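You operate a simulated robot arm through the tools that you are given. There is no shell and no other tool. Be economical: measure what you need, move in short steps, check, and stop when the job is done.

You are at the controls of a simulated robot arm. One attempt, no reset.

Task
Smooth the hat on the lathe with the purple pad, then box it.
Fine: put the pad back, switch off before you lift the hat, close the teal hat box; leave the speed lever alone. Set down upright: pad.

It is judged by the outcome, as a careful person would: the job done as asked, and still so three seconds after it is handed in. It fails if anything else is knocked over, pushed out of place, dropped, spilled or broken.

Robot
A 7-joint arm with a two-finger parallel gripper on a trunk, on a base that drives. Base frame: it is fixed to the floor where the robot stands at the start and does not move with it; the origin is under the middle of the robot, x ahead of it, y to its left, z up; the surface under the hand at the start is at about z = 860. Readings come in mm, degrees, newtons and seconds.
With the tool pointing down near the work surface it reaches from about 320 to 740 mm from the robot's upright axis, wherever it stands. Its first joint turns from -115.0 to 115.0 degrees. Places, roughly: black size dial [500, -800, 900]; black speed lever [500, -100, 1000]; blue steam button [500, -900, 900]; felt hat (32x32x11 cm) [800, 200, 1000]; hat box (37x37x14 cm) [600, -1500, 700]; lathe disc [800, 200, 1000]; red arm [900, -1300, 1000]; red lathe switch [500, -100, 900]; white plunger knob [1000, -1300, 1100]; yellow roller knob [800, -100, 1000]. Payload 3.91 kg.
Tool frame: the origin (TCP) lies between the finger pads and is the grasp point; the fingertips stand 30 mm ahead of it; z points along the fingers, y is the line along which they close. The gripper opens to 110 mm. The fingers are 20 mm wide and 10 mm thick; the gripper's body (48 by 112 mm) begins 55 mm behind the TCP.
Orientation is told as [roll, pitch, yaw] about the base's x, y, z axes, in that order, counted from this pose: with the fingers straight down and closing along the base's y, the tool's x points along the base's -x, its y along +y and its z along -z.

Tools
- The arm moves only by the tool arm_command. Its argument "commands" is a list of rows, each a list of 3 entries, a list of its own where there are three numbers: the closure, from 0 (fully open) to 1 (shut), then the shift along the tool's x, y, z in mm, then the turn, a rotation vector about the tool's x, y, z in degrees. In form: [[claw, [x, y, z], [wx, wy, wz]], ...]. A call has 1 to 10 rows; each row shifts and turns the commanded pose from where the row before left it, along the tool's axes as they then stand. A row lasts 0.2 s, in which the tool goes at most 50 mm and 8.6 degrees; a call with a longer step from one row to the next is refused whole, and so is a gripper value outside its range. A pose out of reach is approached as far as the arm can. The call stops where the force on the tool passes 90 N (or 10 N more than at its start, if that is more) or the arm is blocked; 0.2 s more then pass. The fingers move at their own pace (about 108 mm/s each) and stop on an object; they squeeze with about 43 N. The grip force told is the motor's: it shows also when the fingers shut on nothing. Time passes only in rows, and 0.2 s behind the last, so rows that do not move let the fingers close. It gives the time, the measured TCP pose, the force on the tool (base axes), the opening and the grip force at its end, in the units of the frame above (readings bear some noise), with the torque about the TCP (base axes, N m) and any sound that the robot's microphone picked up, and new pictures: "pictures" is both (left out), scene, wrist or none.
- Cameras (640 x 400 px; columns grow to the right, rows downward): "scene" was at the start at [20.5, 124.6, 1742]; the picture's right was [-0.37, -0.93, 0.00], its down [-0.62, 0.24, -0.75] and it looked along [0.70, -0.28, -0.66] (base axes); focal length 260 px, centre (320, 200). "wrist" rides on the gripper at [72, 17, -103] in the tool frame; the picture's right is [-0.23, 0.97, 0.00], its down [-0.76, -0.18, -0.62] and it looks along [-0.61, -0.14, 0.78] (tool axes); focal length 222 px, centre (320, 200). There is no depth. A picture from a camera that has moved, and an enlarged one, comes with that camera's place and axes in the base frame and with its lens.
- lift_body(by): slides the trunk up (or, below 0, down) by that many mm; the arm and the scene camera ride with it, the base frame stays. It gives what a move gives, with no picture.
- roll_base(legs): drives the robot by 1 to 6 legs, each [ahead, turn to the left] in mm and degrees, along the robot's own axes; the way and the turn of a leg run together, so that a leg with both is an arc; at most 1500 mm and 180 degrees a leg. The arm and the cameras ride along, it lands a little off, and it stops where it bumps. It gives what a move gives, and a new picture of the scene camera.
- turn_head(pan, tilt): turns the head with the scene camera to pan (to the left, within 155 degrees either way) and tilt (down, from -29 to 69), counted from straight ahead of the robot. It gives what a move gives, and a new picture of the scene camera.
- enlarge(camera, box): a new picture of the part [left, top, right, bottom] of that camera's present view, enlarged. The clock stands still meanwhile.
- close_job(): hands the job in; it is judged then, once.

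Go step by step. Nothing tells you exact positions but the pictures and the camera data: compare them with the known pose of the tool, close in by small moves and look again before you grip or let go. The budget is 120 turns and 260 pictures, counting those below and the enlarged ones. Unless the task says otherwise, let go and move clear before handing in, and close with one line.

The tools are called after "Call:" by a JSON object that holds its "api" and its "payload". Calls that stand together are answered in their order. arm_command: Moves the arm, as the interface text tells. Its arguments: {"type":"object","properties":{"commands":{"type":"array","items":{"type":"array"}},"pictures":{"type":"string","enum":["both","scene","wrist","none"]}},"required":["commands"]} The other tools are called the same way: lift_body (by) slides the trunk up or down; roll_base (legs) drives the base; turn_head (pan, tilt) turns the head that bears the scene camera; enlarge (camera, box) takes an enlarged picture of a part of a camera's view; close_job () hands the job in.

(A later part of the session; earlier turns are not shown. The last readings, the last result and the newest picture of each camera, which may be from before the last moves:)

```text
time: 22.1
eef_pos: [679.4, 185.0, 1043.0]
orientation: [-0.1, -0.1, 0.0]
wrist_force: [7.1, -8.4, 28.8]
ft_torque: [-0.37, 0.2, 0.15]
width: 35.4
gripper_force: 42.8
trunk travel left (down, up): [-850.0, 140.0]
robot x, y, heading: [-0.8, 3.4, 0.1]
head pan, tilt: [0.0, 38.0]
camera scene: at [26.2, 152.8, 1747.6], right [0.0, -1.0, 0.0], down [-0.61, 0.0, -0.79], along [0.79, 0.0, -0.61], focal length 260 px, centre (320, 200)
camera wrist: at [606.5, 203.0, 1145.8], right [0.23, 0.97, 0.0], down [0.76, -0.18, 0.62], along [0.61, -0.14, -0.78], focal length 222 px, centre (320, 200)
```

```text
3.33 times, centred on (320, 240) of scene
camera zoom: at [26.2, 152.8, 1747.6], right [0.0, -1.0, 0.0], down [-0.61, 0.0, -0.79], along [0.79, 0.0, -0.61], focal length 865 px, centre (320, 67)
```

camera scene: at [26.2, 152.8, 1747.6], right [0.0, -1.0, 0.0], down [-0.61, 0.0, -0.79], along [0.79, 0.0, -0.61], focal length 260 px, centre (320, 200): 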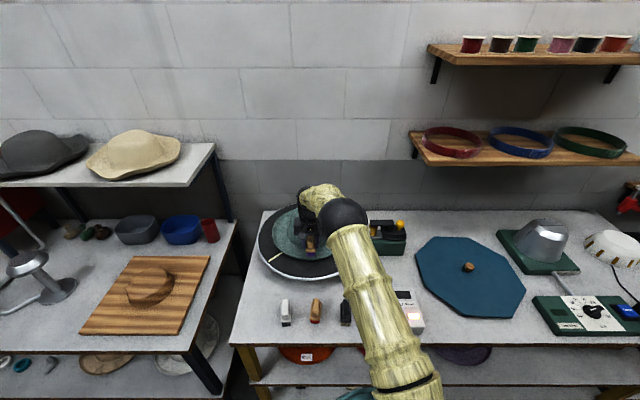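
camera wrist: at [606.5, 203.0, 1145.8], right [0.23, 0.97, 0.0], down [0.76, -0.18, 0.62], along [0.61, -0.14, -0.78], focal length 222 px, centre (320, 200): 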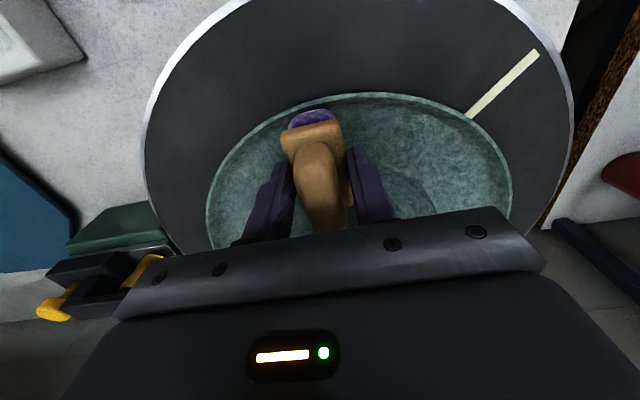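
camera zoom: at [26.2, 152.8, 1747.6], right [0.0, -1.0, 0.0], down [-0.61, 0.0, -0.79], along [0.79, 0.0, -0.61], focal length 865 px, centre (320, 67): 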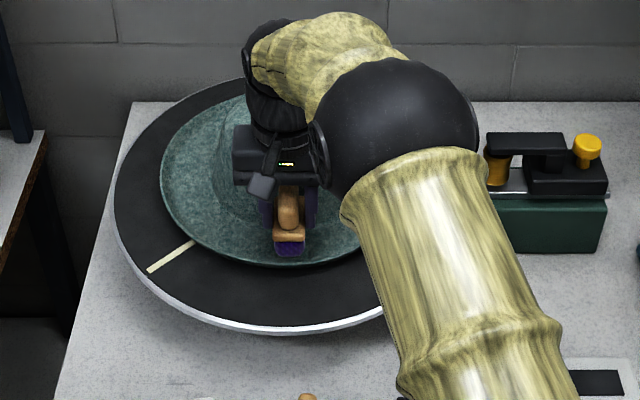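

Good firm contact with the brim (≈29 N) and the disc keeps turning. I hold for more than a full turn.

Call:
{"api": "arm_command", "payload": {"commands": [[1, [0, 0, 0], [0, 0, 0]], [1, [0, 0, 0], [0, 0, 0]], [1, [0, 0, 0], [0, 0, 0]], [1, [0, 0, 0], [0, 0, 0]], [1, [0, 0, 0], [0, 0, 0]], [1, [0, 0, 0], [0, 0, 0]], [1, [0, 0, 0], [0, 0, 0]], [1, [0, 0, 0], [0, 0, 0]], [1, [0, 0, 0], [0, 0, 0]], [1, [0, 0, 0], [0, 0, 0]]], "pictures": "wrist"}}

Call:
{"api": "arm_command", "payload": {"commands": [[1, [0, 0, 0], [0, 0, 0]], [1, [0, 0, 0], [0, 0, 0]], [1, [0, 0, 0], [0, 0, 0]], [1, [0, 0, 0], [0, 0, 0]], [1, [0, 0, 0], [0, 0, 0]], [1, [0, 0, 0], [0, 0, 0]], [1, [0, 0, 0], [0, 0, 0]], [1, [0, 0, 0], [0, 0, 0]], [1, [0, 0, 0], [0, 0, 0]], [1, [0, 0, 0], [0, 0, 0]]], "pictures": "none"}}

Call:
{"api": "arm_command", "payload": {"commands": [[1, [0, 0, 0], [0, 0, 0]], [1, [0, 0, 0], [0, 0, 0]], [1, [0, 0, 0], [0, 0, 0]], [1, [0, 0, 0], [0, 0, 0]], [1, [0, 0, 0], [0, 0, 0]], [1, [0, 0, 0], [0, 0, 0]], [1, [0, 0, 0], [0, 0, 0]], [1, [0, 0, 0], [0, 0, 0]], [1, [0, 0, 0], [0, 0, 0]], [1, [0, 0, 0], [0, 0, 0]]], "pictures": "none"}}

Call:
{"api": "arm_command", "payload": {"commands": [[1, [0, 0, 0], [0, 0, 0]], [1, [0, 0, 0], [0, 0, 0]], [1, [0, 0, 0], [0, 0, 0]], [1, [0, 0, 0], [0, 0, 0]], [1, [0, 0, 0], [0, 0, 0]], [1, [0, 0, 0], [0, 0, 0]], [1, [0, 0, 0], [0, 0, 0]], [1, [0, 0, 0], [0, 0, 0]], [1, [0, 0, 0], [0, 0, 0]], [1, [0, 0, 0], [0, 0, 0]]]}}

Call:
{"api": "enlarge", "payload": {"camera": "scene", "box": [240, 180, 400, 300]}}

```text
time: 24.4
eef_pos: [678.9, 187.0, 1042.4]
orientation: [0.0, 0.3, 0.0]
wrist_force: [7.6, -7.5, 27.7]
ft_torque: [-0.35, 0.19, 0.17]
width: 35.3
gripper_force: 42.5
trunk travel left (down, up): [-850.0, 140.0]
robot x, y, heading: [4.5, 1.0, -0.2]
head pan, tilt: [0.0, 38.0]
camera wrist: at [605.5, 203.7, 1145.3], right [0.23, 0.97, 0.0], down [0.76, -0.18, 0.62], along [0.6, -0.14, -0.78], focal length 222 px, centre (320, 200)
```

wrist: 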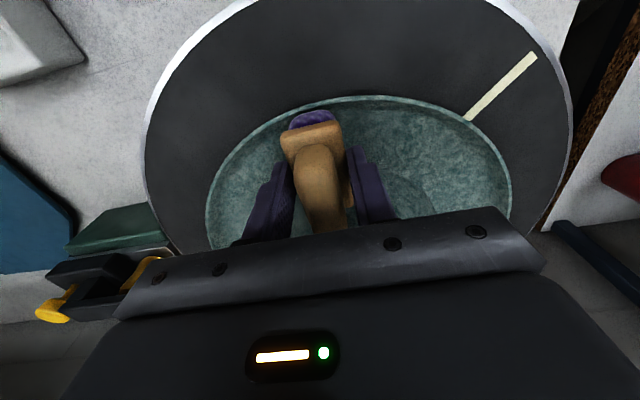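

```text
time: 26.6
eef_pos: [678.3, 186.2, 1043.3]
orientation: [-0.1, 0.2, 0.0]
wrist_force: [3.7, -8.3, 28.1]
ft_torque: [-0.4, 0.33, 0.18]
width: 35.2
gripper_force: 42.7
trunk travel left (down, up): [-850.0, 140.0]
robot x, y, heading: [-3.7, 1.0, 0.1]
head pan, tilt: [0.0, 38.0]
```

```text
time: 28.8
eef_pos: [677.8, 186.8, 1041.1]
orientation: [-0.1, 0.2, -0.1]
wrist_force: [2.5, -8.3, 26.6]
ft_torque: [-0.39, 0.42, 0.16]
width: 34.9
gripper_force: 43.1
trunk travel left (down, up): [-850.0, 140.0]
robot x, y, heading: [-0.6, 1.9, 0.2]
head pan, tilt: [0.0, 38.0]
```

```text
time: 30.9
eef_pos: [677.3, 185.9, 1041.3]
orientation: [-0.1, 0.1, 0.1]
wrist_force: [1.9, -7.6, 26.1]
ft_torque: [-0.38, 0.38, 0.2]
width: 35.2
gripper_force: 42.6
trunk travel left (down, up): [-850.0, 140.0]
robot x, y, heading: [-0.4, 1.2, 0.0]
head pan, tilt: [0.0, 38.0]
camera scene: at [25.9, 153.0, 1747.4], right [0.0, -1.0, 0.0], down [-0.61, 0.0, -0.79], along [0.79, 0.0, -0.61], focal length 260 px, centre (320, 200)
camera wrist: at [605.2, 203.6, 1144.5], right [0.23, 0.97, 0.0], down [0.76, -0.18, 0.62], along [0.6, -0.14, -0.78], focal length 222 px, centre (320, 200)
```

scene: 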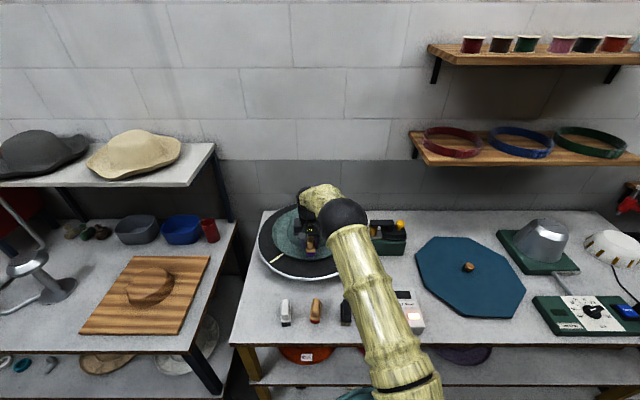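
wrist: 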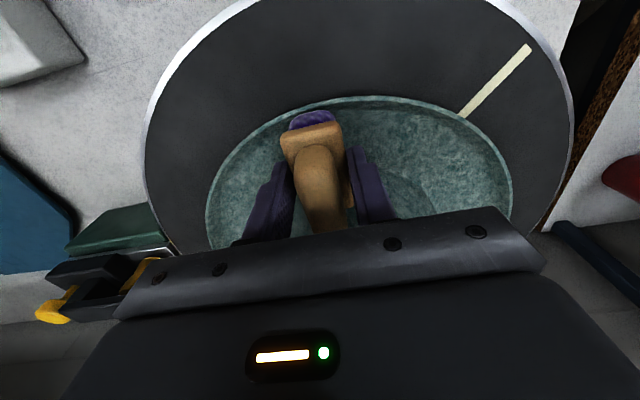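

```text
3.33 times, centred on (320, 240) of scene
camera zoom: at [25.9, 153.0, 1747.4], right [0.0, -1.0, 0.0], down [-0.61, 0.0, -0.79], along [0.79, 0.0, -0.61], focal length 865 px, centre (320, 67)
```

zoom: 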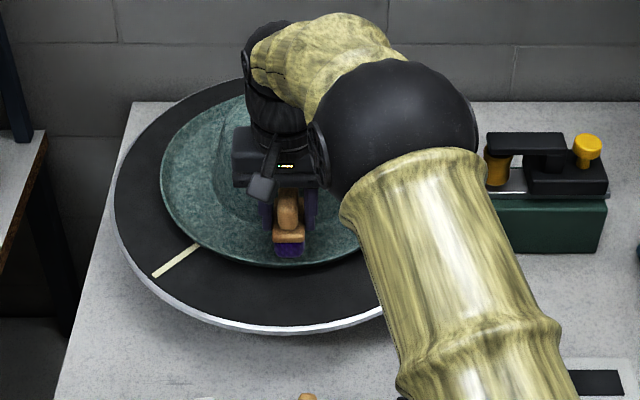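

The disc has stalled under the pressure, so I ease off until it turns again with light contact.

Call:
{"api": "arm_command", "payload": {"commands": [[1, [0, 0, -3], [0, 0, 0]], [1, [0, 0, -0.5], [0, 0, 0]], [1, [0, 0, 0], [0, 0, 0]], [1, [0, 0, 0], [0, 0, 0]], [1, [0, 0, 0], [0, 0, 0]]], "pictures": "wrist"}}

```text
time: 32.1
eef_pos: [677.7, 189.6, 1041.9]
orientation: [-0.1, 0.4, 0.1]
wrist_force: [0.6, -0.9, -1.2]
ft_torque: [0.0, 0.0, -0.01]
width: 35.3
gripper_force: 42.1
trunk travel left (down, up): [-850.0, 140.0]
robot x, y, heading: [-0.9, -0.3, 0.2]
head pan, tilt: [0.0, 38.0]
camera wrist: at [605.6, 205.8, 1144.6], right [0.23, 0.97, 0.0], down [0.77, -0.18, 0.62], along [0.6, -0.14, -0.79], focal length 222 px, centre (320, 200)
```

wrist: 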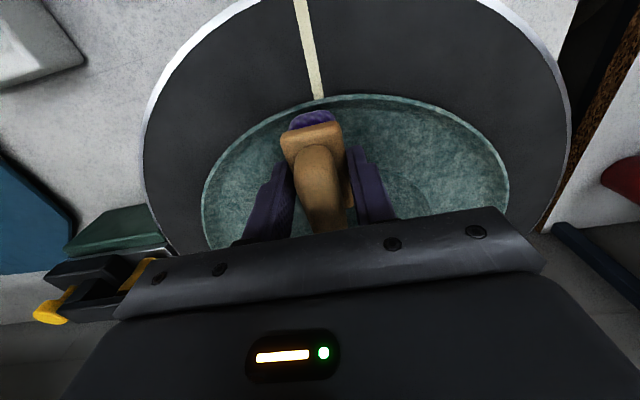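

It turns again, just out of contact. Lower ~1.3 mm for a light touch.

Call:
{"api": "arm_command", "payload": {"commands": [[1, [0, 0, 1.2], [0, 0, 0]], [1, [0, 0, 0], [0, 0, 0]], [1, [0, 0, 0], [0, 0, 0]], [1, [0, 0, 0], [0, 0, 0]]], "pictures": "wrist"}}

Call:
{"api": "arm_command", "payload": {"commands": [[1, [0, 0, 0], [0, 0, 0]], [1, [0, 0, 0], [0, 0, 0]], [1, [0, 0, 0], [0, 0, 0]], [1, [0, 0, 0], [0, 0, 0]]], "pictures": "wrist"}}

```text
time: 33.1
eef_pos: [677.6, 188.2, 1041.1]
orientation: [-0.2, 0.3, 0.0]
wrist_force: [-0.4, -0.1, -0.6]
ft_torque: [-0.01, 0.03, -0.01]
width: 35.3
gripper_force: 43.2
trunk travel left (down, up): [-850.0, 140.0]
robot x, y, heading: [-1.1, -1.7, -0.1]
head pan, tilt: [0.0, 38.0]
camera wrist: at [605.7, 205.5, 1144.5], right [0.23, 0.97, 0.0], down [0.77, -0.18, 0.62], along [0.6, -0.14, -0.79], focal length 222 px, centre (320, 200)
```

wrist: 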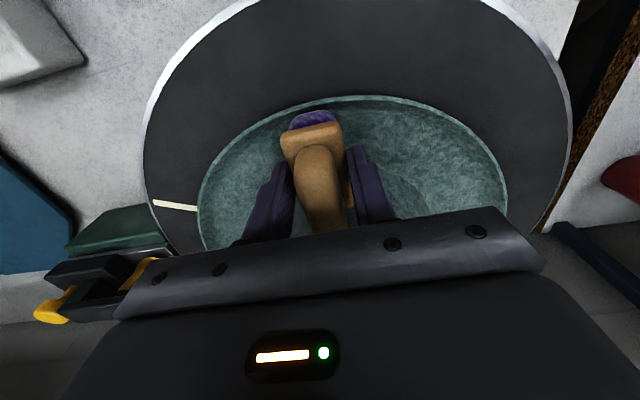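

```text
time: 34.1
eef_pos: [678.9, 187.9, 1042.1]
orientation: [-0.2, 0.5, 0.0]
wrist_force: [-0.1, -0.6, -1.1]
ft_torque: [-0.03, -0.02, -0.01]
width: 35.1
gripper_force: 42.4
trunk travel left (down, up): [-850.0, 140.0]
robot x, y, heading: [0.8, -2.1, 0.2]
head pan, tilt: [0.0, 38.0]
camera wrist: at [605.8, 205.2, 1144.9], right [0.23, 0.97, 0.0], down [0.77, -0.18, 0.62], along [0.6, -0.14, -0.79], focal length 222 px, centre (320, 200)
```

wrist: 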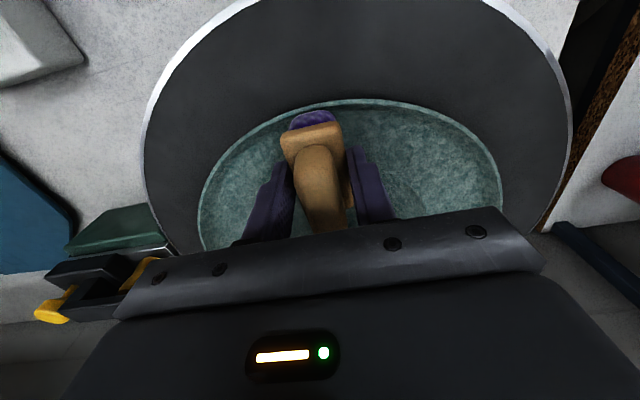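

Not yet touching. Lower in 0.7 mm steps, looking for a few newtons.

Call:
{"api": "arm_command", "payload": {"commands": [[1, [0, 0, 0.8], [0, 0, 0]], [1, [0, 0, 0], [0, 0, 0]], [1, [0, 0, 0], [0, 0, 0]]], "pictures": "none"}}

Call:
{"api": "arm_command", "payload": {"commands": [[1, [0, 0, 0.7], [0, 0, 0]], [1, [0, 0, 0], [0, 0, 0]], [1, [0, 0, 0], [0, 0, 0]]], "pictures": "wrist"}}

```text
time: 35.0
eef_pos: [678.5, 187.6, 1042.1]
orientation: [-0.1, 0.3, 0.0]
wrist_force: [1.3, -3.7, 8.7]
ft_torque: [-0.11, 0.14, 0.07]
width: 35.3
gripper_force: 43.2
trunk travel left (down, up): [-850.0, 140.0]
robot x, y, heading: [-2.0, -1.0, 0.3]
head pan, tilt: [0.0, 38.0]
```

```text
time: 35.8
eef_pos: [677.7, 185.2, 1042.7]
orientation: [-0.2, 0.2, 0.0]
wrist_force: [3.3, -7.3, 15.9]
ft_torque: [-0.64, 0.16, 0.14]
width: 35.4
gripper_force: 43.4
trunk travel left (down, up): [-850.0, 140.0]
robot x, y, heading: [0.9, -2.8, -0.1]
head pan, tilt: [0.0, 38.0]
camera wrist: at [605.0, 203.0, 1144.6], right [0.23, 0.97, 0.0], down [0.76, -0.18, 0.62], along [0.6, -0.14, -0.78], focal length 222 px, centre (320, 200)
```

wrist: 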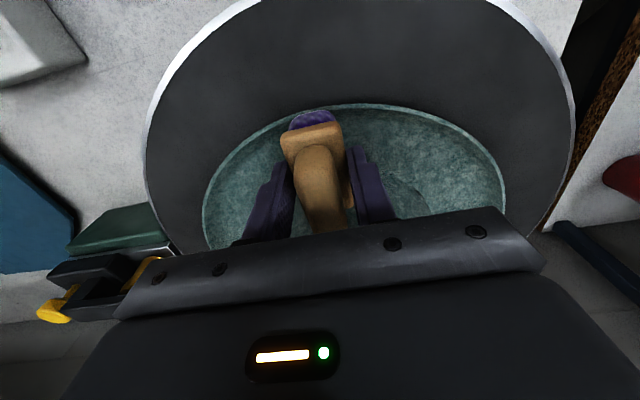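

Contact ~16 N; ease slightly and hold while watching rotation.

Call:
{"api": "arm_command", "payload": {"commands": [[1, [0, 0, -0.6], [0, 0, 0]], [1, [0, 0, 0], [0, 0, 0]], [1, [0, 0, 0], [0, 0, 0]], [1, [0, 0, 0], [0, 0, 0]], [1, [0, 0, 0], [0, 0, 0]], [1, [0, 0, 0], [0, 0, 0]]], "pictures": "wrist"}}

Call:
{"api": "arm_command", "payload": {"commands": [[1, [0, 0, 0], [0, 0, 0]], [1, [0, 0, 0], [0, 0, 0]], [1, [0, 0, 0], [0, 0, 0]], [1, [0, 0, 0], [0, 0, 0]], [1, [0, 0, 0], [0, 0, 0]]], "pictures": "wrist"}}

Call:
{"api": "arm_command", "payload": {"commands": [[1, [0, 0, 0], [0, 0, 0]], [1, [0, 0, 0], [0, 0, 0]], [1, [0, 0, 0], [0, 0, 0]], [1, [0, 0, 0], [0, 0, 0]], [1, [0, 0, 0], [0, 0, 0]]], "pictures": "wrist"}}

```text
time: 37.1
eef_pos: [677.4, 186.2, 1041.1]
orientation: [-0.1, 0.4, 0.0]
wrist_force: [1.2, -7.1, 15.9]
ft_torque: [-0.13, 0.26, 0.1]
width: 35.3
gripper_force: 42.5
trunk travel left (down, up): [-850.0, 140.0]
robot x, y, heading: [-0.1, 3.4, 0.1]
head pan, tilt: [0.0, 38.0]
camera wrist: at [604.9, 203.3, 1144.9], right [0.23, 0.97, 0.0], down [0.76, -0.18, 0.62], along [0.6, -0.14, -0.79], focal length 222 px, centre (320, 200)
```

wrist: 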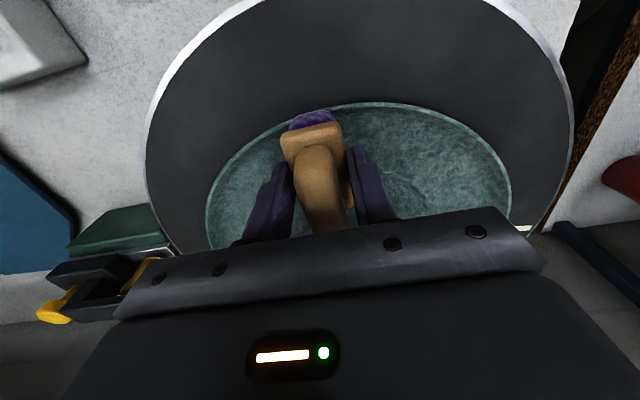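

```text
time: 38.4
eef_pos: [677.7, 185.1, 1041.5]
orientation: [-0.2, 0.2, 0.0]
wrist_force: [1.1, -6.3, 14.3]
ft_torque: [-0.12, 0.25, 0.11]
width: 35.0
gripper_force: 43.0
trunk travel left (down, up): [-850.0, 140.0]
robot x, y, heading: [0.8, 0.6, -0.0]
head pan, tilt: [0.0, 38.0]
camera wrist: at [605.1, 203.4, 1144.7], right [0.23, 0.97, 0.0], down [0.77, -0.18, 0.62], along [0.6, -0.14, -0.79], focal length 222 px, centre (320, 200)
```

wrist: 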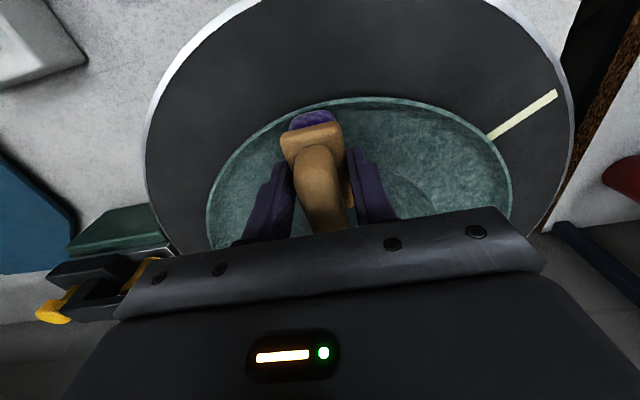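

```text
time: 39.5
eef_pos: [677.6, 185.7, 1041.0]
orientation: [-0.1, 0.3, 0.1]
wrist_force: [1.5, -3.8, 8.9]
ft_torque: [-0.36, 0.13, 0.12]
width: 35.0
gripper_force: 43.3
trunk travel left (down, up): [-850.0, 140.0]
robot x, y, heading: [4.1, -0.5, 0.2]
head pan, tilt: [0.0, 38.0]
camera wrist: at [605.5, 203.9, 1144.1], right [0.23, 0.97, 0.0], down [0.77, -0.18, 0.62], along [0.6, -0.14, -0.79], focal length 222 px, centre (320, 200)
```

wrist: 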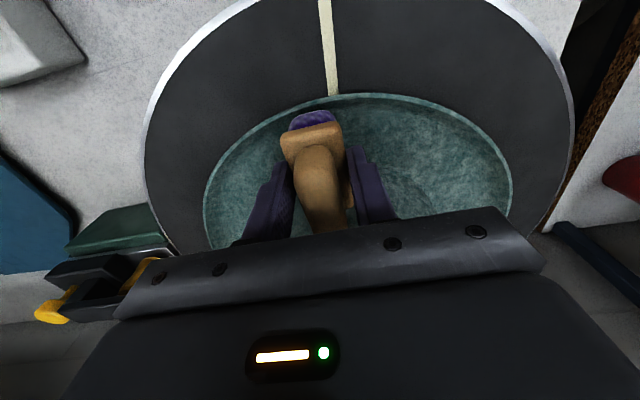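

Rotating under steady contact now. I hold for further turns.

Call:
{"api": "arm_command", "payload": {"commands": [[1, [0, 0, 0.2], [0, 0, 0]], [1, [0, 0, 0], [0, 0, 0]], [1, [0, 0, 0], [0, 0, 0]], [1, [0, 0, 0], [0, 0, 0]], [1, [0, 0, 0], [0, 0, 0]], [1, [0, 0, 0], [0, 0, 0]], [1, [0, 0, 0], [0, 0, 0]], [1, [0, 0, 0], [0, 0, 0]], [1, [0, 0, 0], [0, 0, 0]], [1, [0, 0, 0], [0, 0, 0]]], "pictures": "wrist"}}

Call:
{"api": "arm_command", "payload": {"commands": [[1, [0, 0, 0], [0, 0, 0]], [1, [0, 0, 0], [0, 0, 0]], [1, [0, 0, 0], [0, 0, 0]], [1, [0, 0, 0], [0, 0, 0]], [1, [0, 0, 0], [0, 0, 0]], [1, [0, 0, 0], [0, 0, 0]], [1, [0, 0, 0], [0, 0, 0]], [1, [0, 0, 0], [0, 0, 0]], [1, [0, 0, 0], [0, 0, 0]], [1, [0, 0, 0], [0, 0, 0]]], "pictures": "wrist"}}

Call:
{"api": "arm_command", "payload": {"commands": [[1, [0, 0, 0], [0, 0, 0]], [1, [0, 0, 0], [0, 0, 0]], [1, [0, 0, 0], [0, 0, 0]], [1, [0, 0, 0], [0, 0, 0]], [1, [0, 0, 0], [0, 0, 0]], [1, [0, 0, 0], [0, 0, 0]], [1, [0, 0, 0], [0, 0, 0]], [1, [0, 0, 0], [0, 0, 0]], [1, [0, 0, 0], [0, 0, 0]], [1, [0, 0, 0], [0, 0, 0]]], "pictures": "wrist"}}

Call:
{"api": "arm_command", "payload": {"commands": [[1, [0, 0, 0], [0, 0, 0]], [1, [0, 0, 0], [0, 0, 0]], [1, [0, 0, 0], [0, 0, 0]], [1, [0, 0, 0], [0, 0, 0]], [1, [0, 0, 0], [0, 0, 0]], [1, [0, 0, 0], [0, 0, 0]], [1, [0, 0, 0], [0, 0, 0]], [1, [0, 0, 0], [0, 0, 0]], [1, [0, 0, 0], [0, 0, 0]], [1, [0, 0, 0], [0, 0, 0]]], "pictures": "both"}}

Call:
{"api": "enlarge", "payload": {"camera": "scene", "box": [240, 180, 400, 300]}}

```text
time: 41.8
eef_pos: [679.0, 186.6, 1041.3]
orientation: [-0.2, 0.2, 0.0]
wrist_force: [0.5, -1.2, 2.0]
ft_torque: [-0.05, 0.04, 0.03]
width: 35.2
gripper_force: 42.9
trunk travel left (down, up): [-850.0, 140.0]
robot x, y, heading: [0.4, -2.9, 0.0]
head pan, tilt: [0.0, 38.0]
camera wrist: at [606.0, 204.5, 1144.6], right [0.23, 0.97, 0.0], down [0.77, -0.18, 0.62], along [0.6, -0.14, -0.79], focal length 222 px, centre (320, 200)
```

wrist: 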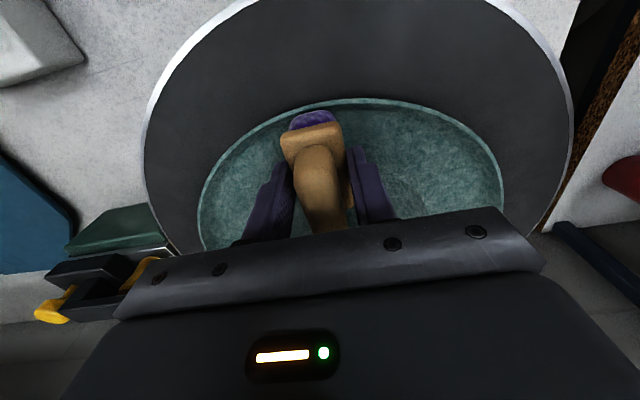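

```text
time: 44.0
eef_pos: [678.3, 186.4, 1042.7]
orientation: [-0.1, 0.3, 0.0]
wrist_force: [-0.2, -2.6, 4.1]
ft_torque: [-0.08, 0.09, 0.07]
width: 35.1
gripper_force: 43.0
trunk travel left (down, up): [-850.0, 140.0]
robot x, y, heading: [-1.4, -0.5, -0.1]
head pan, tilt: [0.0, 38.0]
camera wrist: at [605.7, 204.5, 1144.7], right [0.23, 0.97, 0.0], down [0.77, -0.18, 0.62], along [0.6, -0.14, -0.79], focal length 222 px, centre (320, 200)
```

wrist: 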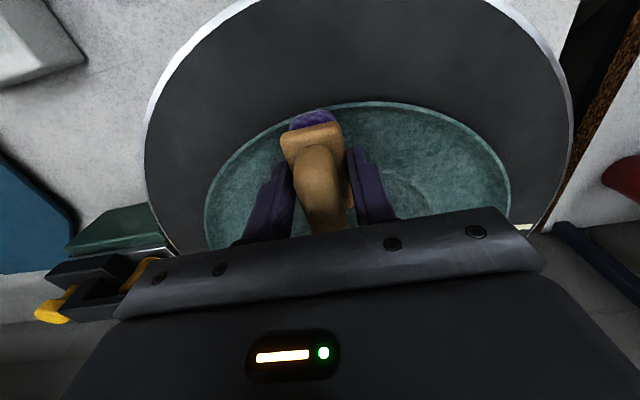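

```text
time: 46.1
eef_pos: [678.6, 187.4, 1040.8]
orientation: [-0.1, 0.4, 0.0]
wrist_force: [-0.7, -0.3, -1.4]
ft_torque: [-0.02, 0.05, -0.01]
width: 35.0
gripper_force: 43.2
trunk travel left (down, up): [-850.0, 140.0]
robot x, y, heading: [-3.9, 2.9, -0.1]
head pan, tilt: [0.0, 38.0]
camera wrist: at [606.0, 205.1, 1144.0], right [0.23, 0.97, 0.0], down [0.77, -0.18, 0.62], along [0.6, -0.14, -0.79], focal length 222 px, centre (320, 200)
```

wrist: 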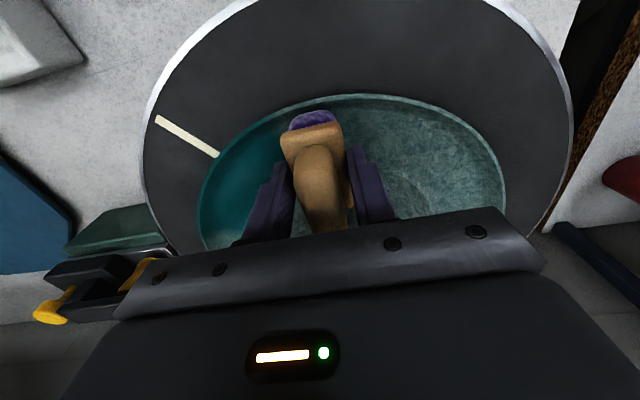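

```text
time: 48.4
eef_pos: [678.3, 186.7, 1042.0]
orientation: [-0.3, 0.3, -0.1]
wrist_force: [0.3, -1.5, 3.0]
ft_torque: [-0.05, 0.07, 0.03]
width: 35.3
gripper_force: 43.1
trunk travel left (down, up): [-850.0, 140.0]
robot x, y, heading: [0.2, -2.7, -0.0]
head pan, tilt: [0.0, 38.0]
camera scene: at [28.5, 155.0, 1747.2], right [0.0, -1.0, 0.0], down [-0.62, 0.0, -0.79], along [0.79, 0.0, -0.62], focal length 260 px, centre (320, 200)
camera wrist: at [606.0, 204.6, 1144.6], right [0.23, 0.97, 0.0], down [0.77, -0.18, 0.62], along [0.6, -0.14, -0.79], focal length 222 px, centre (320, 200)
```

scene: 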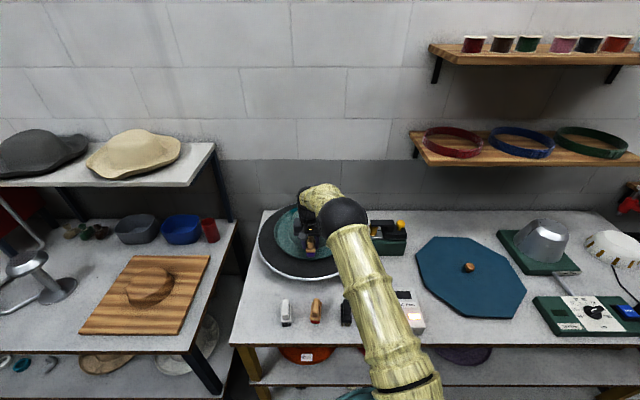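
wrist: 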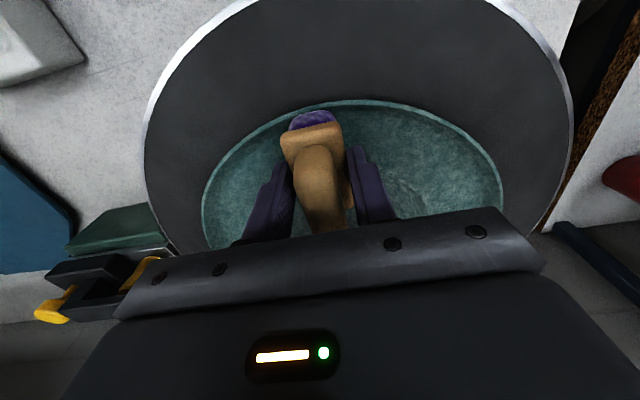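

```text
3.33 times, centred on (320, 240) of scene
camera zoom: at [28.5, 155.0, 1747.2], right [0.0, -1.0, 0.0], down [-0.62, 0.0, -0.79], along [0.79, 0.0, -0.62], focal length 865 px, centre (320, 67)
```

zoom: 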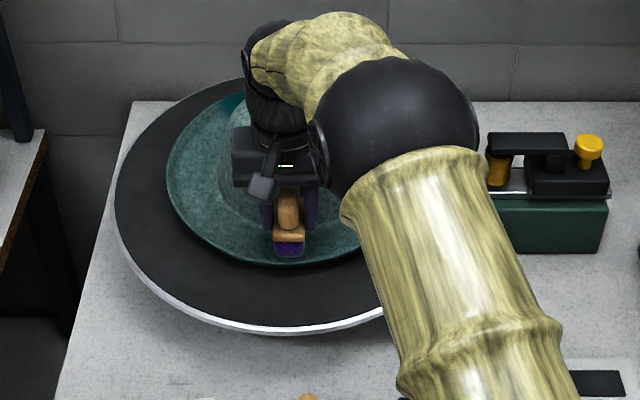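

The felt visibly turns smooth sector by sector. Contact lapses in one part of the turn, so I lower ~0.6 mm more and continue.

Call:
{"api": "arm_command", "payload": {"commands": [[1, [0, 0, 0.6], [0, 0, 0]], [1, [0, 0, 0], [0, 0, 0]], [1, [0, 0, 0], [0, 0, 0]], [1, [0, 0, 0], [0, 0, 0]], [1, [0, 0, 0], [0, 0, 0]], [1, [0, 0, 0], [0, 0, 0]], [1, [0, 0, 0], [0, 0, 0]], [1, [0, 0, 0], [0, 0, 0]], [1, [0, 0, 0], [0, 0, 0]], [1, [0, 0, 0], [0, 0, 0]]], "pictures": "wrist"}}

Call:
{"api": "arm_command", "payload": {"commands": [[1, [0, 0, 0], [0, 0, 0]], [1, [0, 0, 0], [0, 0, 0]], [1, [0, 0, 0], [0, 0, 0]], [1, [0, 0, 0], [0, 0, 0]], [1, [0, 0, 0], [0, 0, 0]], [1, [0, 0, 0], [0, 0, 0]], [1, [0, 0, 0], [0, 0, 0]], [1, [0, 0, 0], [0, 0, 0]], [1, [0, 0, 0], [0, 0, 0]], [1, [0, 0, 0], [0, 0, 0]]], "pictures": "wrist"}}

Call:
{"api": "arm_command", "payload": {"commands": [[1, [0, 0, 0], [0, 0, 0]], [1, [0, 0, 0], [0, 0, 0]], [1, [0, 0, 0], [0, 0, 0]], [1, [0, 0, 0], [0, 0, 0]], [1, [0, 0, 0], [0, 0, 0]], [1, [0, 0, 0], [0, 0, 0]], [1, [0, 0, 0], [0, 0, 0]], [1, [0, 0, 0], [0, 0, 0]], [1, [0, 0, 0], [0, 0, 0]], [1, [0, 0, 0], [0, 0, 0]]], "pictures": "wrist"}}

Call:
{"api": "arm_command", "payload": {"commands": [[1, [0, 0, 0], [0, 0, 0]], [1, [0, 0, 0], [0, 0, 0]], [1, [0, 0, 0], [0, 0, 0]], [1, [0, 0, 0], [0, 0, 0]], [1, [0, 0, 0], [0, 0, 0]], [1, [0, 0, 0], [0, 0, 0]], [1, [0, 0, 0], [0, 0, 0]], [1, [0, 0, 0], [0, 0, 0]], [1, [0, 0, 0], [0, 0, 0]], [1, [0, 0, 0], [0, 0, 0]]], "pictures": "both"}}

Call:
{"api": "enlarge", "payload": {"camera": "scene", "box": [240, 180, 400, 300]}}

```text
time: 50.5
eef_pos: [678.0, 185.4, 1041.8]
orientation: [-0.1, 0.2, 0.0]
wrist_force: [-0.1, -4.1, 9.0]
ft_torque: [-0.08, 0.15, 0.09]
width: 35.1
gripper_force: 42.8
trunk travel left (down, up): [-850.0, 140.0]
robot x, y, heading: [-1.4, -6.0, -0.0]
head pan, tilt: [0.0, 38.0]
camera wrist: at [605.9, 203.4, 1144.4], right [0.23, 0.97, 0.0], down [0.77, -0.18, 0.62], along [0.6, -0.14, -0.79], focal length 222 px, centre (320, 200)
```

wrist: 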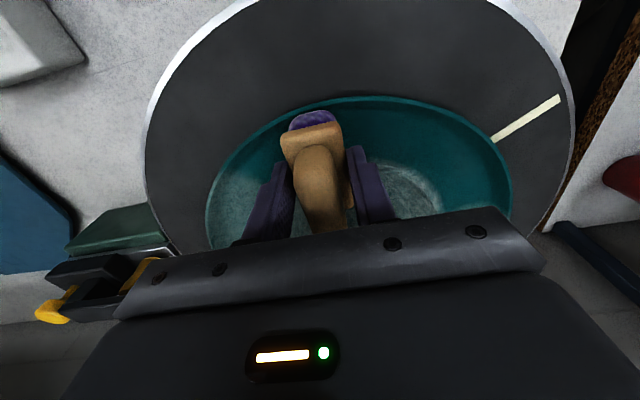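

```text
time: 52.8
eef_pos: [678.3, 186.2, 1040.2]
orientation: [-0.1, 0.3, 0.0]
wrist_force: [1.2, -2.8, 3.8]
ft_torque: [-0.22, 0.13, 0.04]
width: 34.9
gripper_force: 43.3
trunk travel left (down, up): [-850.0, 140.0]
robot x, y, heading: [2.1, 3.8, 0.2]
head pan, tilt: [0.0, 38.0]
camera wrist: at [606.4, 204.1, 1143.9], right [0.23, 0.97, 0.0], down [0.77, -0.18, 0.62], along [0.6, -0.14, -0.79], focal length 222 px, centre (320, 200)
```

wrist: 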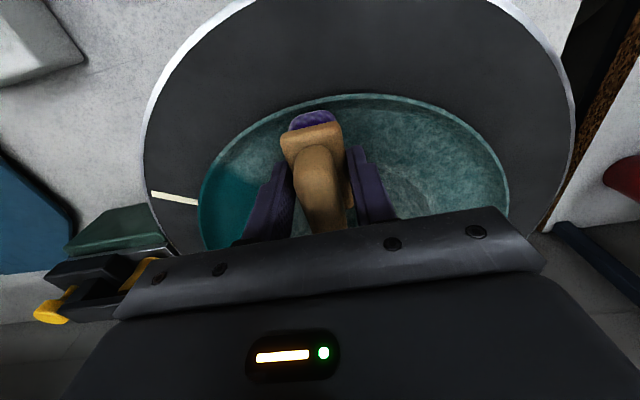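

```text
time: 55.0
eef_pos: [679.0, 186.8, 1040.6]
orientation: [-0.1, 0.4, 0.1]
wrist_force: [0.5, -2.7, 7.5]
ft_torque: [-0.04, 0.12, 0.04]
width: 35.3
gripper_force: 42.7
trunk travel left (down, up): [-850.0, 140.0]
robot x, y, heading: [1.4, -2.1, -0.1]
head pan, tilt: [0.0, 38.0]
camera wrist: at [606.1, 203.7, 1144.4], right [0.23, 0.97, 0.0], down [0.77, -0.18, 0.62], along [0.6, -0.14, -0.79], focal length 222 px, centre (320, 200)
```

wrist: 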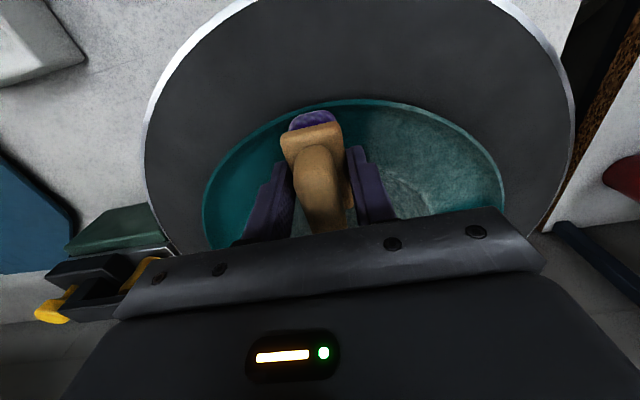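

```text
time: 57.1
eef_pos: [678.5, 186.1, 1041.6]
orientation: [-0.1, 0.3, 0.1]
wrist_force: [0.9, -4.4, 8.3]
ft_torque: [-0.06, 0.11, 0.09]
width: 35.3
gripper_force: 42.8
trunk travel left (down, up): [-850.0, 140.0]
robot x, y, heading: [0.2, -1.8, -0.1]
head pan, tilt: [0.0, 38.0]
camera scene: at [27.8, 154.2, 1747.2], right [0.0, -1.0, 0.0], down [-0.62, 0.0, -0.79], along [0.79, 0.0, -0.62], focal length 260 px, centre (320, 200)
camera wrist: at [605.9, 203.7, 1144.2], right [0.23, 0.97, 0.0], down [0.77, -0.18, 0.62], along [0.6, -0.14, -0.79], focal length 222 px, centre (320, 200)
```

scene: 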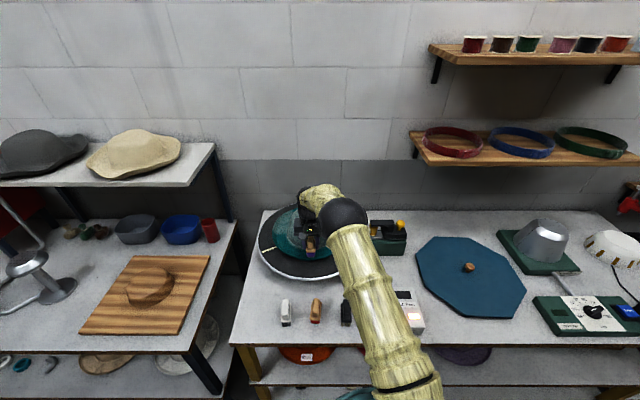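
wrist: 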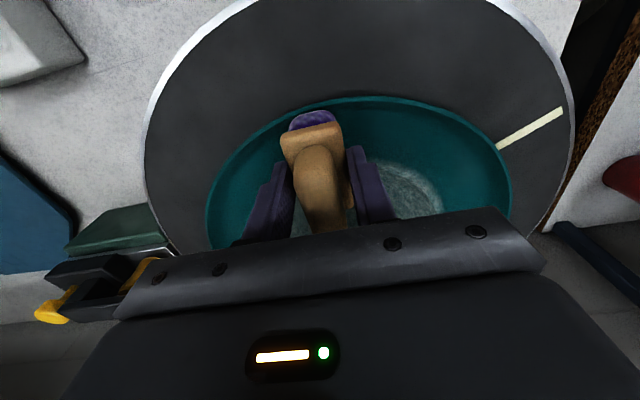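

```text
3.33 times, centred on (320, 240) of scene
camera zoom: at [27.8, 154.2, 1747.2], right [0.0, -1.0, 0.0], down [-0.62, 0.0, -0.79], along [0.79, 0.0, -0.62], focal length 865 px, centre (320, 67)
```

zoom: 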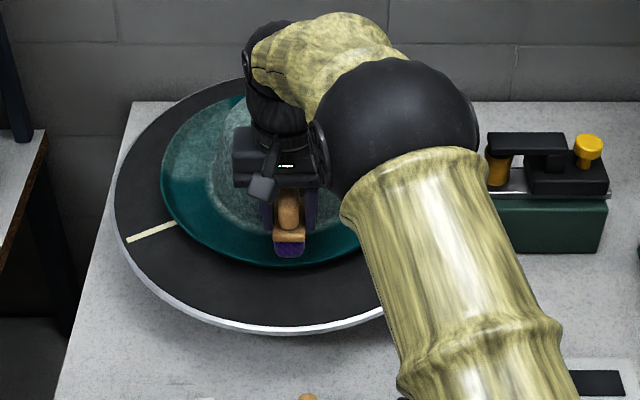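

The brim is clearing; the crown is separate and will need its own pass. Continue the brim for another turn or two.

Call:
{"api": "arm_command", "payload": {"commands": [[1, [0, 0, 0.2], [0, 0, 0]], [1, [0, 0, 0], [0, 0, 0]], [1, [0, 0, 0], [0, 0, 0]], [1, [0, 0, 0], [0, 0, 0]], [1, [0, 0, 0], [0, 0, 0]], [1, [0, 0, 0], [0, 0, 0]], [1, [0, 0, 0], [0, 0, 0]], [1, [0, 0, 0], [0, 0, 0]], [1, [0, 0, 0], [0, 0, 0]], [1, [0, 0, 0], [0, 0, 0]]], "pictures": "wrist"}}

Call:
{"api": "arm_command", "payload": {"commands": [[1, [0, 0, 0], [0, 0, 0]], [1, [0, 0, 0], [0, 0, 0]], [1, [0, 0, 0], [0, 0, 0]], [1, [0, 0, 0], [0, 0, 0]], [1, [0, 0, 0], [0, 0, 0]], [1, [0, 0, 0], [0, 0, 0]], [1, [0, 0, 0], [0, 0, 0]], [1, [0, 0, 0], [0, 0, 0]], [1, [0, 0, 0], [0, 0, 0]], [1, [0, 0, 0], [0, 0, 0]]], "pictures": "wrist"}}

Call:
{"api": "arm_command", "payload": {"commands": [[1, [0, 0, 0], [0, 0, 0]], [1, [0, 0, 0], [0, 0, 0]], [1, [0, 0, 0], [0, 0, 0]], [1, [0, 0, 0], [0, 0, 0]], [1, [0, 0, 0], [0, 0, 0]], [1, [0, 0, 0], [0, 0, 0]], [1, [0, 0, 0], [0, 0, 0]], [1, [0, 0, 0], [0, 0, 0]], [1, [0, 0, 0], [0, 0, 0]], [1, [0, 0, 0], [0, 0, 0]]], "pictures": "wrist"}}

Call:
{"api": "arm_command", "payload": {"commands": [[1, [0, 0, 0], [0, 0, 0]], [1, [0, 0, 0], [0, 0, 0]], [1, [0, 0, 0], [0, 0, 0]], [1, [0, 0, 0], [0, 0, 0]], [1, [0, 0, 0], [0, 0, 0]], [1, [0, 0, 0], [0, 0, 0]], [1, [0, 0, 0], [0, 0, 0]], [1, [0, 0, 0], [0, 0, 0]], [1, [0, 0, 0], [0, 0, 0]], [1, [0, 0, 0], [0, 0, 0]]], "pictures": "wrist"}}

Call:
{"api": "enlarge", "payload": {"camera": "scene", "box": [240, 180, 400, 300]}}

```text
time: 59.4
eef_pos: [677.6, 186.5, 1040.1]
orientation: [-0.1, 0.4, 0.0]
wrist_force: [1.4, -5.1, 8.8]
ft_torque: [-0.06, 0.16, 0.07]
width: 35.1
gripper_force: 42.9
trunk travel left (down, up): [-850.0, 140.0]
robot x, y, heading: [2.2, 2.1, -0.0]
head pan, tilt: [0.0, 38.0]
camera wrist: at [605.4, 203.8, 1143.8], right [0.23, 0.97, 0.0], down [0.77, -0.18, 0.62], along [0.6, -0.14, -0.79], focal length 222 px, centre (320, 200)
```

wrist: 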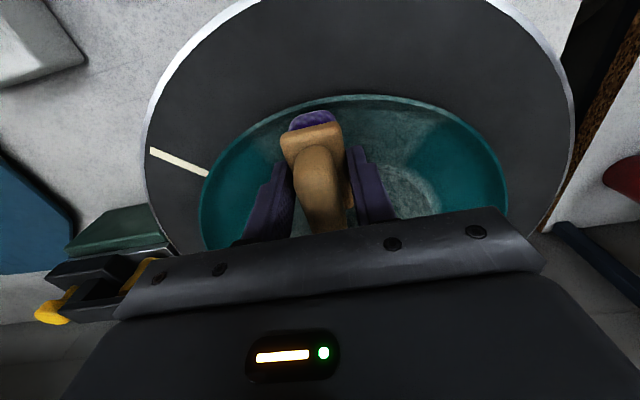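

```text
time: 61.5
eef_pos: [678.5, 185.4, 1042.2]
orientation: [-0.1, 0.4, 0.0]
wrist_force: [0.4, -5.5, 11.2]
ft_torque: [-0.08, 0.14, 0.07]
width: 35.2
gripper_force: 42.8
trunk travel left (down, up): [-850.0, 140.0]
robot x, y, heading: [-0.1, 0.9, 0.0]
head pan, tilt: [0.0, 38.0]
camera wrist: at [605.4, 203.4, 1144.2], right [0.23, 0.97, 0.0], down [0.76, -0.18, 0.62], along [0.6, -0.14, -0.78], focal length 222 px, centre (320, 200)
```

wrist: 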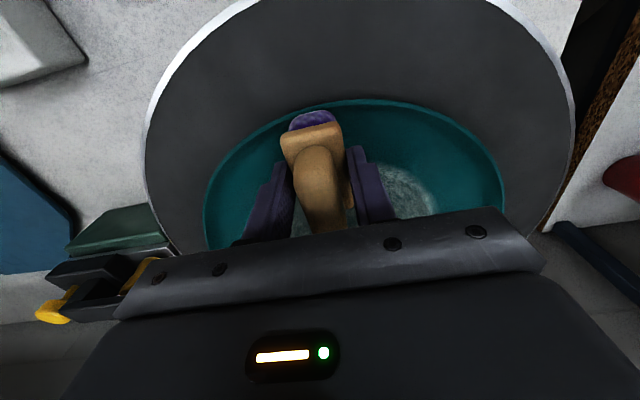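

```text
time: 63.8
eef_pos: [678.9, 186.5, 1041.9]
orientation: [-0.1, 0.3, 0.0]
wrist_force: [1.3, -4.5, 10.0]
ft_torque: [-0.41, 0.13, 0.09]
width: 35.1
gripper_force: 43.7
trunk travel left (down, up): [-850.0, 140.0]
robot x, y, heading: [0.6, -1.0, -0.0]
head pan, tilt: [0.0, 38.0]
camera wrist: at [605.4, 203.8, 1143.9], right [0.23, 0.97, 0.0], down [0.76, -0.18, 0.62], along [0.6, -0.14, -0.78], focal length 222 px, centre (320, 200)
```

wrist: 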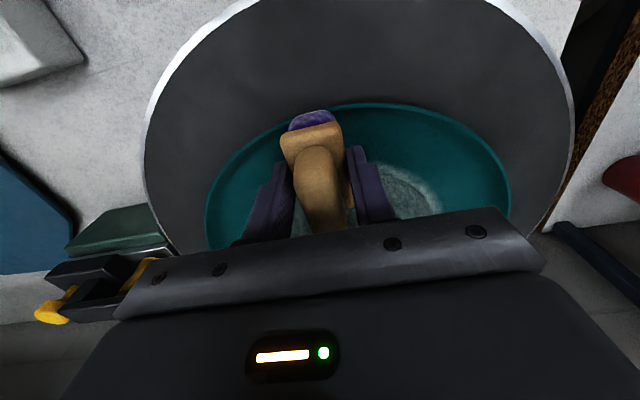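

```text
time: 66.0
eef_pos: [677.3, 186.1, 1041.6]
orientation: [-0.1, 0.3, 0.1]
wrist_force: [1.4, -3.4, 6.6]
ft_torque: [-0.27, 0.1, 0.12]
width: 35.1
gripper_force: 43.5
trunk travel left (down, up): [-850.0, 140.0]
robot x, y, heading: [0.2, -2.5, 0.2]
head pan, tilt: [0.0, 38.0]
camera wrist: at [605.6, 204.0, 1143.5], right [0.23, 0.97, 0.0], down [0.77, -0.18, 0.62], along [0.6, -0.14, -0.79], focal length 222 px, centre (320, 200)
```

wrist: 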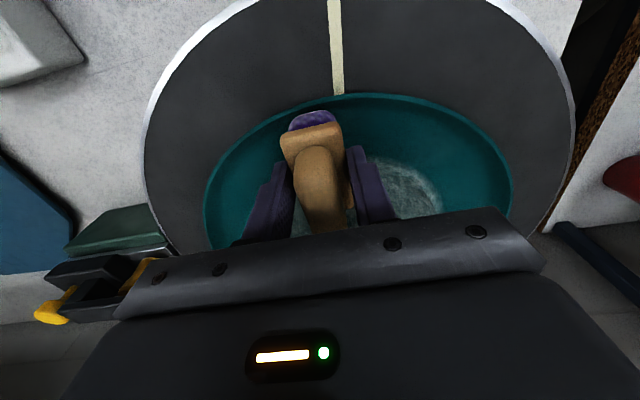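

```text
3.33 times, centred on (320, 240) of scene
camera zoom: at [28.1, 154.4, 1747.2], right [0.0, -1.0, 0.0], down [-0.62, 0.0, -0.79], along [0.79, 0.0, -0.62], focal length 865 px, centre (320, 67)
```

zoom: 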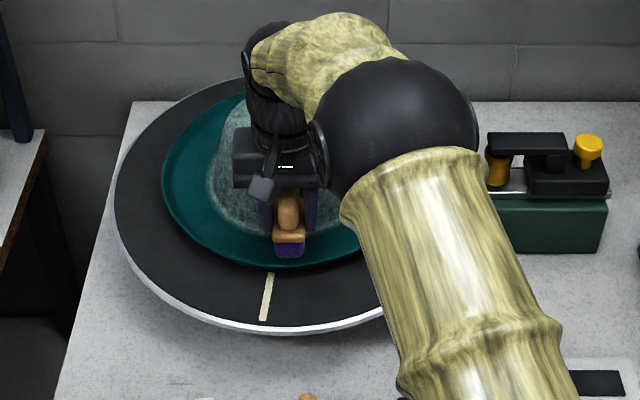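

The whole brim is smooth now; the crown remains. I lift clear and check the floor in front of the base before driving closer.

Call:
{"api": "arm_command", "payload": {"commands": [[1, [2, 0, -20], [0, 0, 0]], [1, [5, 0, -40], [0, 0, 0]], [1, [5, 0, -45], [0, 0, 0]], [1, [5, 0, -45], [0, 0, 0]], [1, [5, 0, -45], [0, 0, 0]], [1, [0, 0, 0], [0, 0, 0]]], "pictures": "none"}}

Call:
{"api": "enlarge", "payload": {"camera": "scene", "box": [240, 180, 400, 300]}}

Call:
{"api": "turn_head", "payload": {"pan": 15, "tilt": 69}}

```text
time: 67.3
eef_pos: [655.6, 190.7, 1235.7]
orientation: [-0.1, 0.3, 0.1]
wrist_force: [0.6, -0.6, -1.1]
ft_torque: [-0.01, 0.04, 0.01]
width: 35.0
gripper_force: 43.1
trunk travel left (down, up): [-850.0, 140.0]
robot x, y, heading: [0.9, -0.2, -0.1]
head pan, tilt: [0.0, 38.0]
```

```text
3.33 times, centred on (320, 240) of scene
camera zoom: at [29.8, 155.3, 1747.0], right [0.0, -1.0, 0.0], down [-0.62, 0.0, -0.79], along [0.79, 0.0, -0.62], focal length 865 px, centre (320, 67)
```

zoom: 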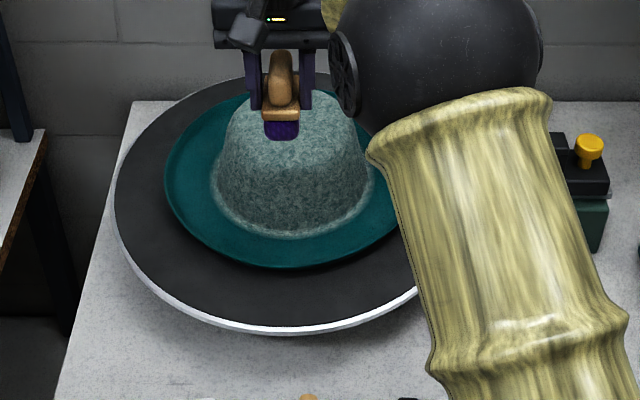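

```text
time: 68.3
eef_pos: [656.7, 188.4, 1237.3]
orientation: [-0.2, 0.4, 0.0]
wrist_force: [0.3, -0.2, -0.7]
ft_torque: [0.03, 0.02, -0.03]
width: 35.4
gripper_force: 42.9
trunk travel left (down, up): [-850.0, 140.0]
robot x, y, heading: [3.2, -0.4, 0.1]
head pan, tilt: [15.0, 68.8]
camera scene: at [-3.3, 169.6, 1708.0], right [0.26, -0.97, 0.0], down [-0.9, -0.24, -0.36], along [0.35, 0.09, -0.93], focal length 260 px, centre (320, 200)
```

scene: 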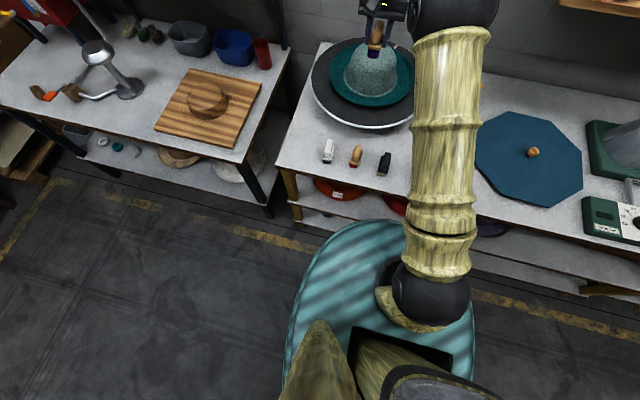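

The crown's side is steep and still fuzzy. I'll tilt the tool forward 75° so the pad faces the crown wall, first backing off.

Call:
{"api": "arm_command", "payload": {"commands": [[1, [40, 0, 0], [0, 0, 0]], [1, [30, 0, 0], [0, -8, 0]], [1, [0, 0, 0], [0, -8.4, 0]], [1, [0, 0, 0], [0, -8.4, 0]], [1, [0, 0, 0], [0, -8.4, 0]], [1, [0, 0, 0], [0, -8.4, 0]], [1, [0, 0, 0], [0, -8.4, 0]], [1, [0, 0, 0], [0, -8.4, 0]], [1, [0, 0, 0], [0, -8.4, 0]], [1, [0, 0, 0], [0, -8.2, 0]]], "pictures": "wrist"}}

Call:
{"api": "turn_head", "payload": {"pan": 10, "tilt": 48}}

```text
time: 70.5
eef_pos: [588.2, 187.5, 1236.7]
orientation: [-0.7, -74.8, 0.7]
wrist_force: [0.3, -0.5, -0.9]
ft_torque: [-0.04, -0.01, 0.01]
width: 34.9
gripper_force: 43.1
trunk travel left (down, up): [-850.0, 140.0]
robot x, y, heading: [0.8, 2.2, -0.3]
head pan, tilt: [15.0, 68.8]
camera wrist: at [468.5, 204.6, 1192.4], right [0.06, 0.97, 0.22], down [-0.4, -0.17, 0.9], along [0.91, -0.14, 0.38], focal length 222 px, centre (320, 200)
```

wrist: 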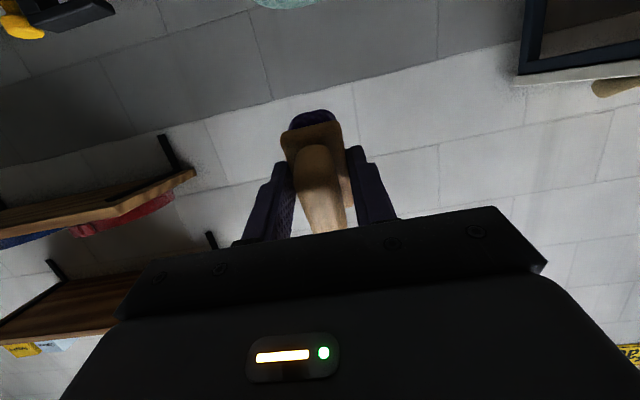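

```text
time: 71.3
eef_pos: [587.6, 187.2, 1236.6]
orientation: [-0.6, -74.6, 0.6]
wrist_force: [-0.4, 0.2, -1.4]
ft_torque: [0.01, 0.05, 0.0]
width: 35.0
gripper_force: 42.7
trunk travel left (down, up): [-850.0, 140.0]
robot x, y, heading: [-1.4, 0.9, -0.1]
head pan, tilt: [10.0, 48.0]
camera scene: at [20.2, 169.0, 1732.6], right [0.17, -0.98, 0.0], down [-0.73, -0.13, -0.67], along [0.66, 0.12, -0.74], focal length 260 px, centre (320, 200)
```

scene: 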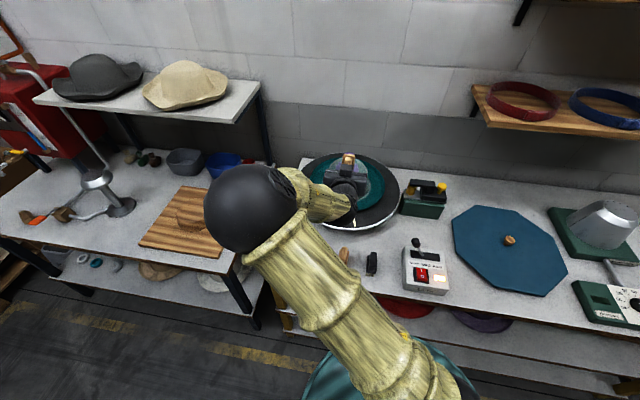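

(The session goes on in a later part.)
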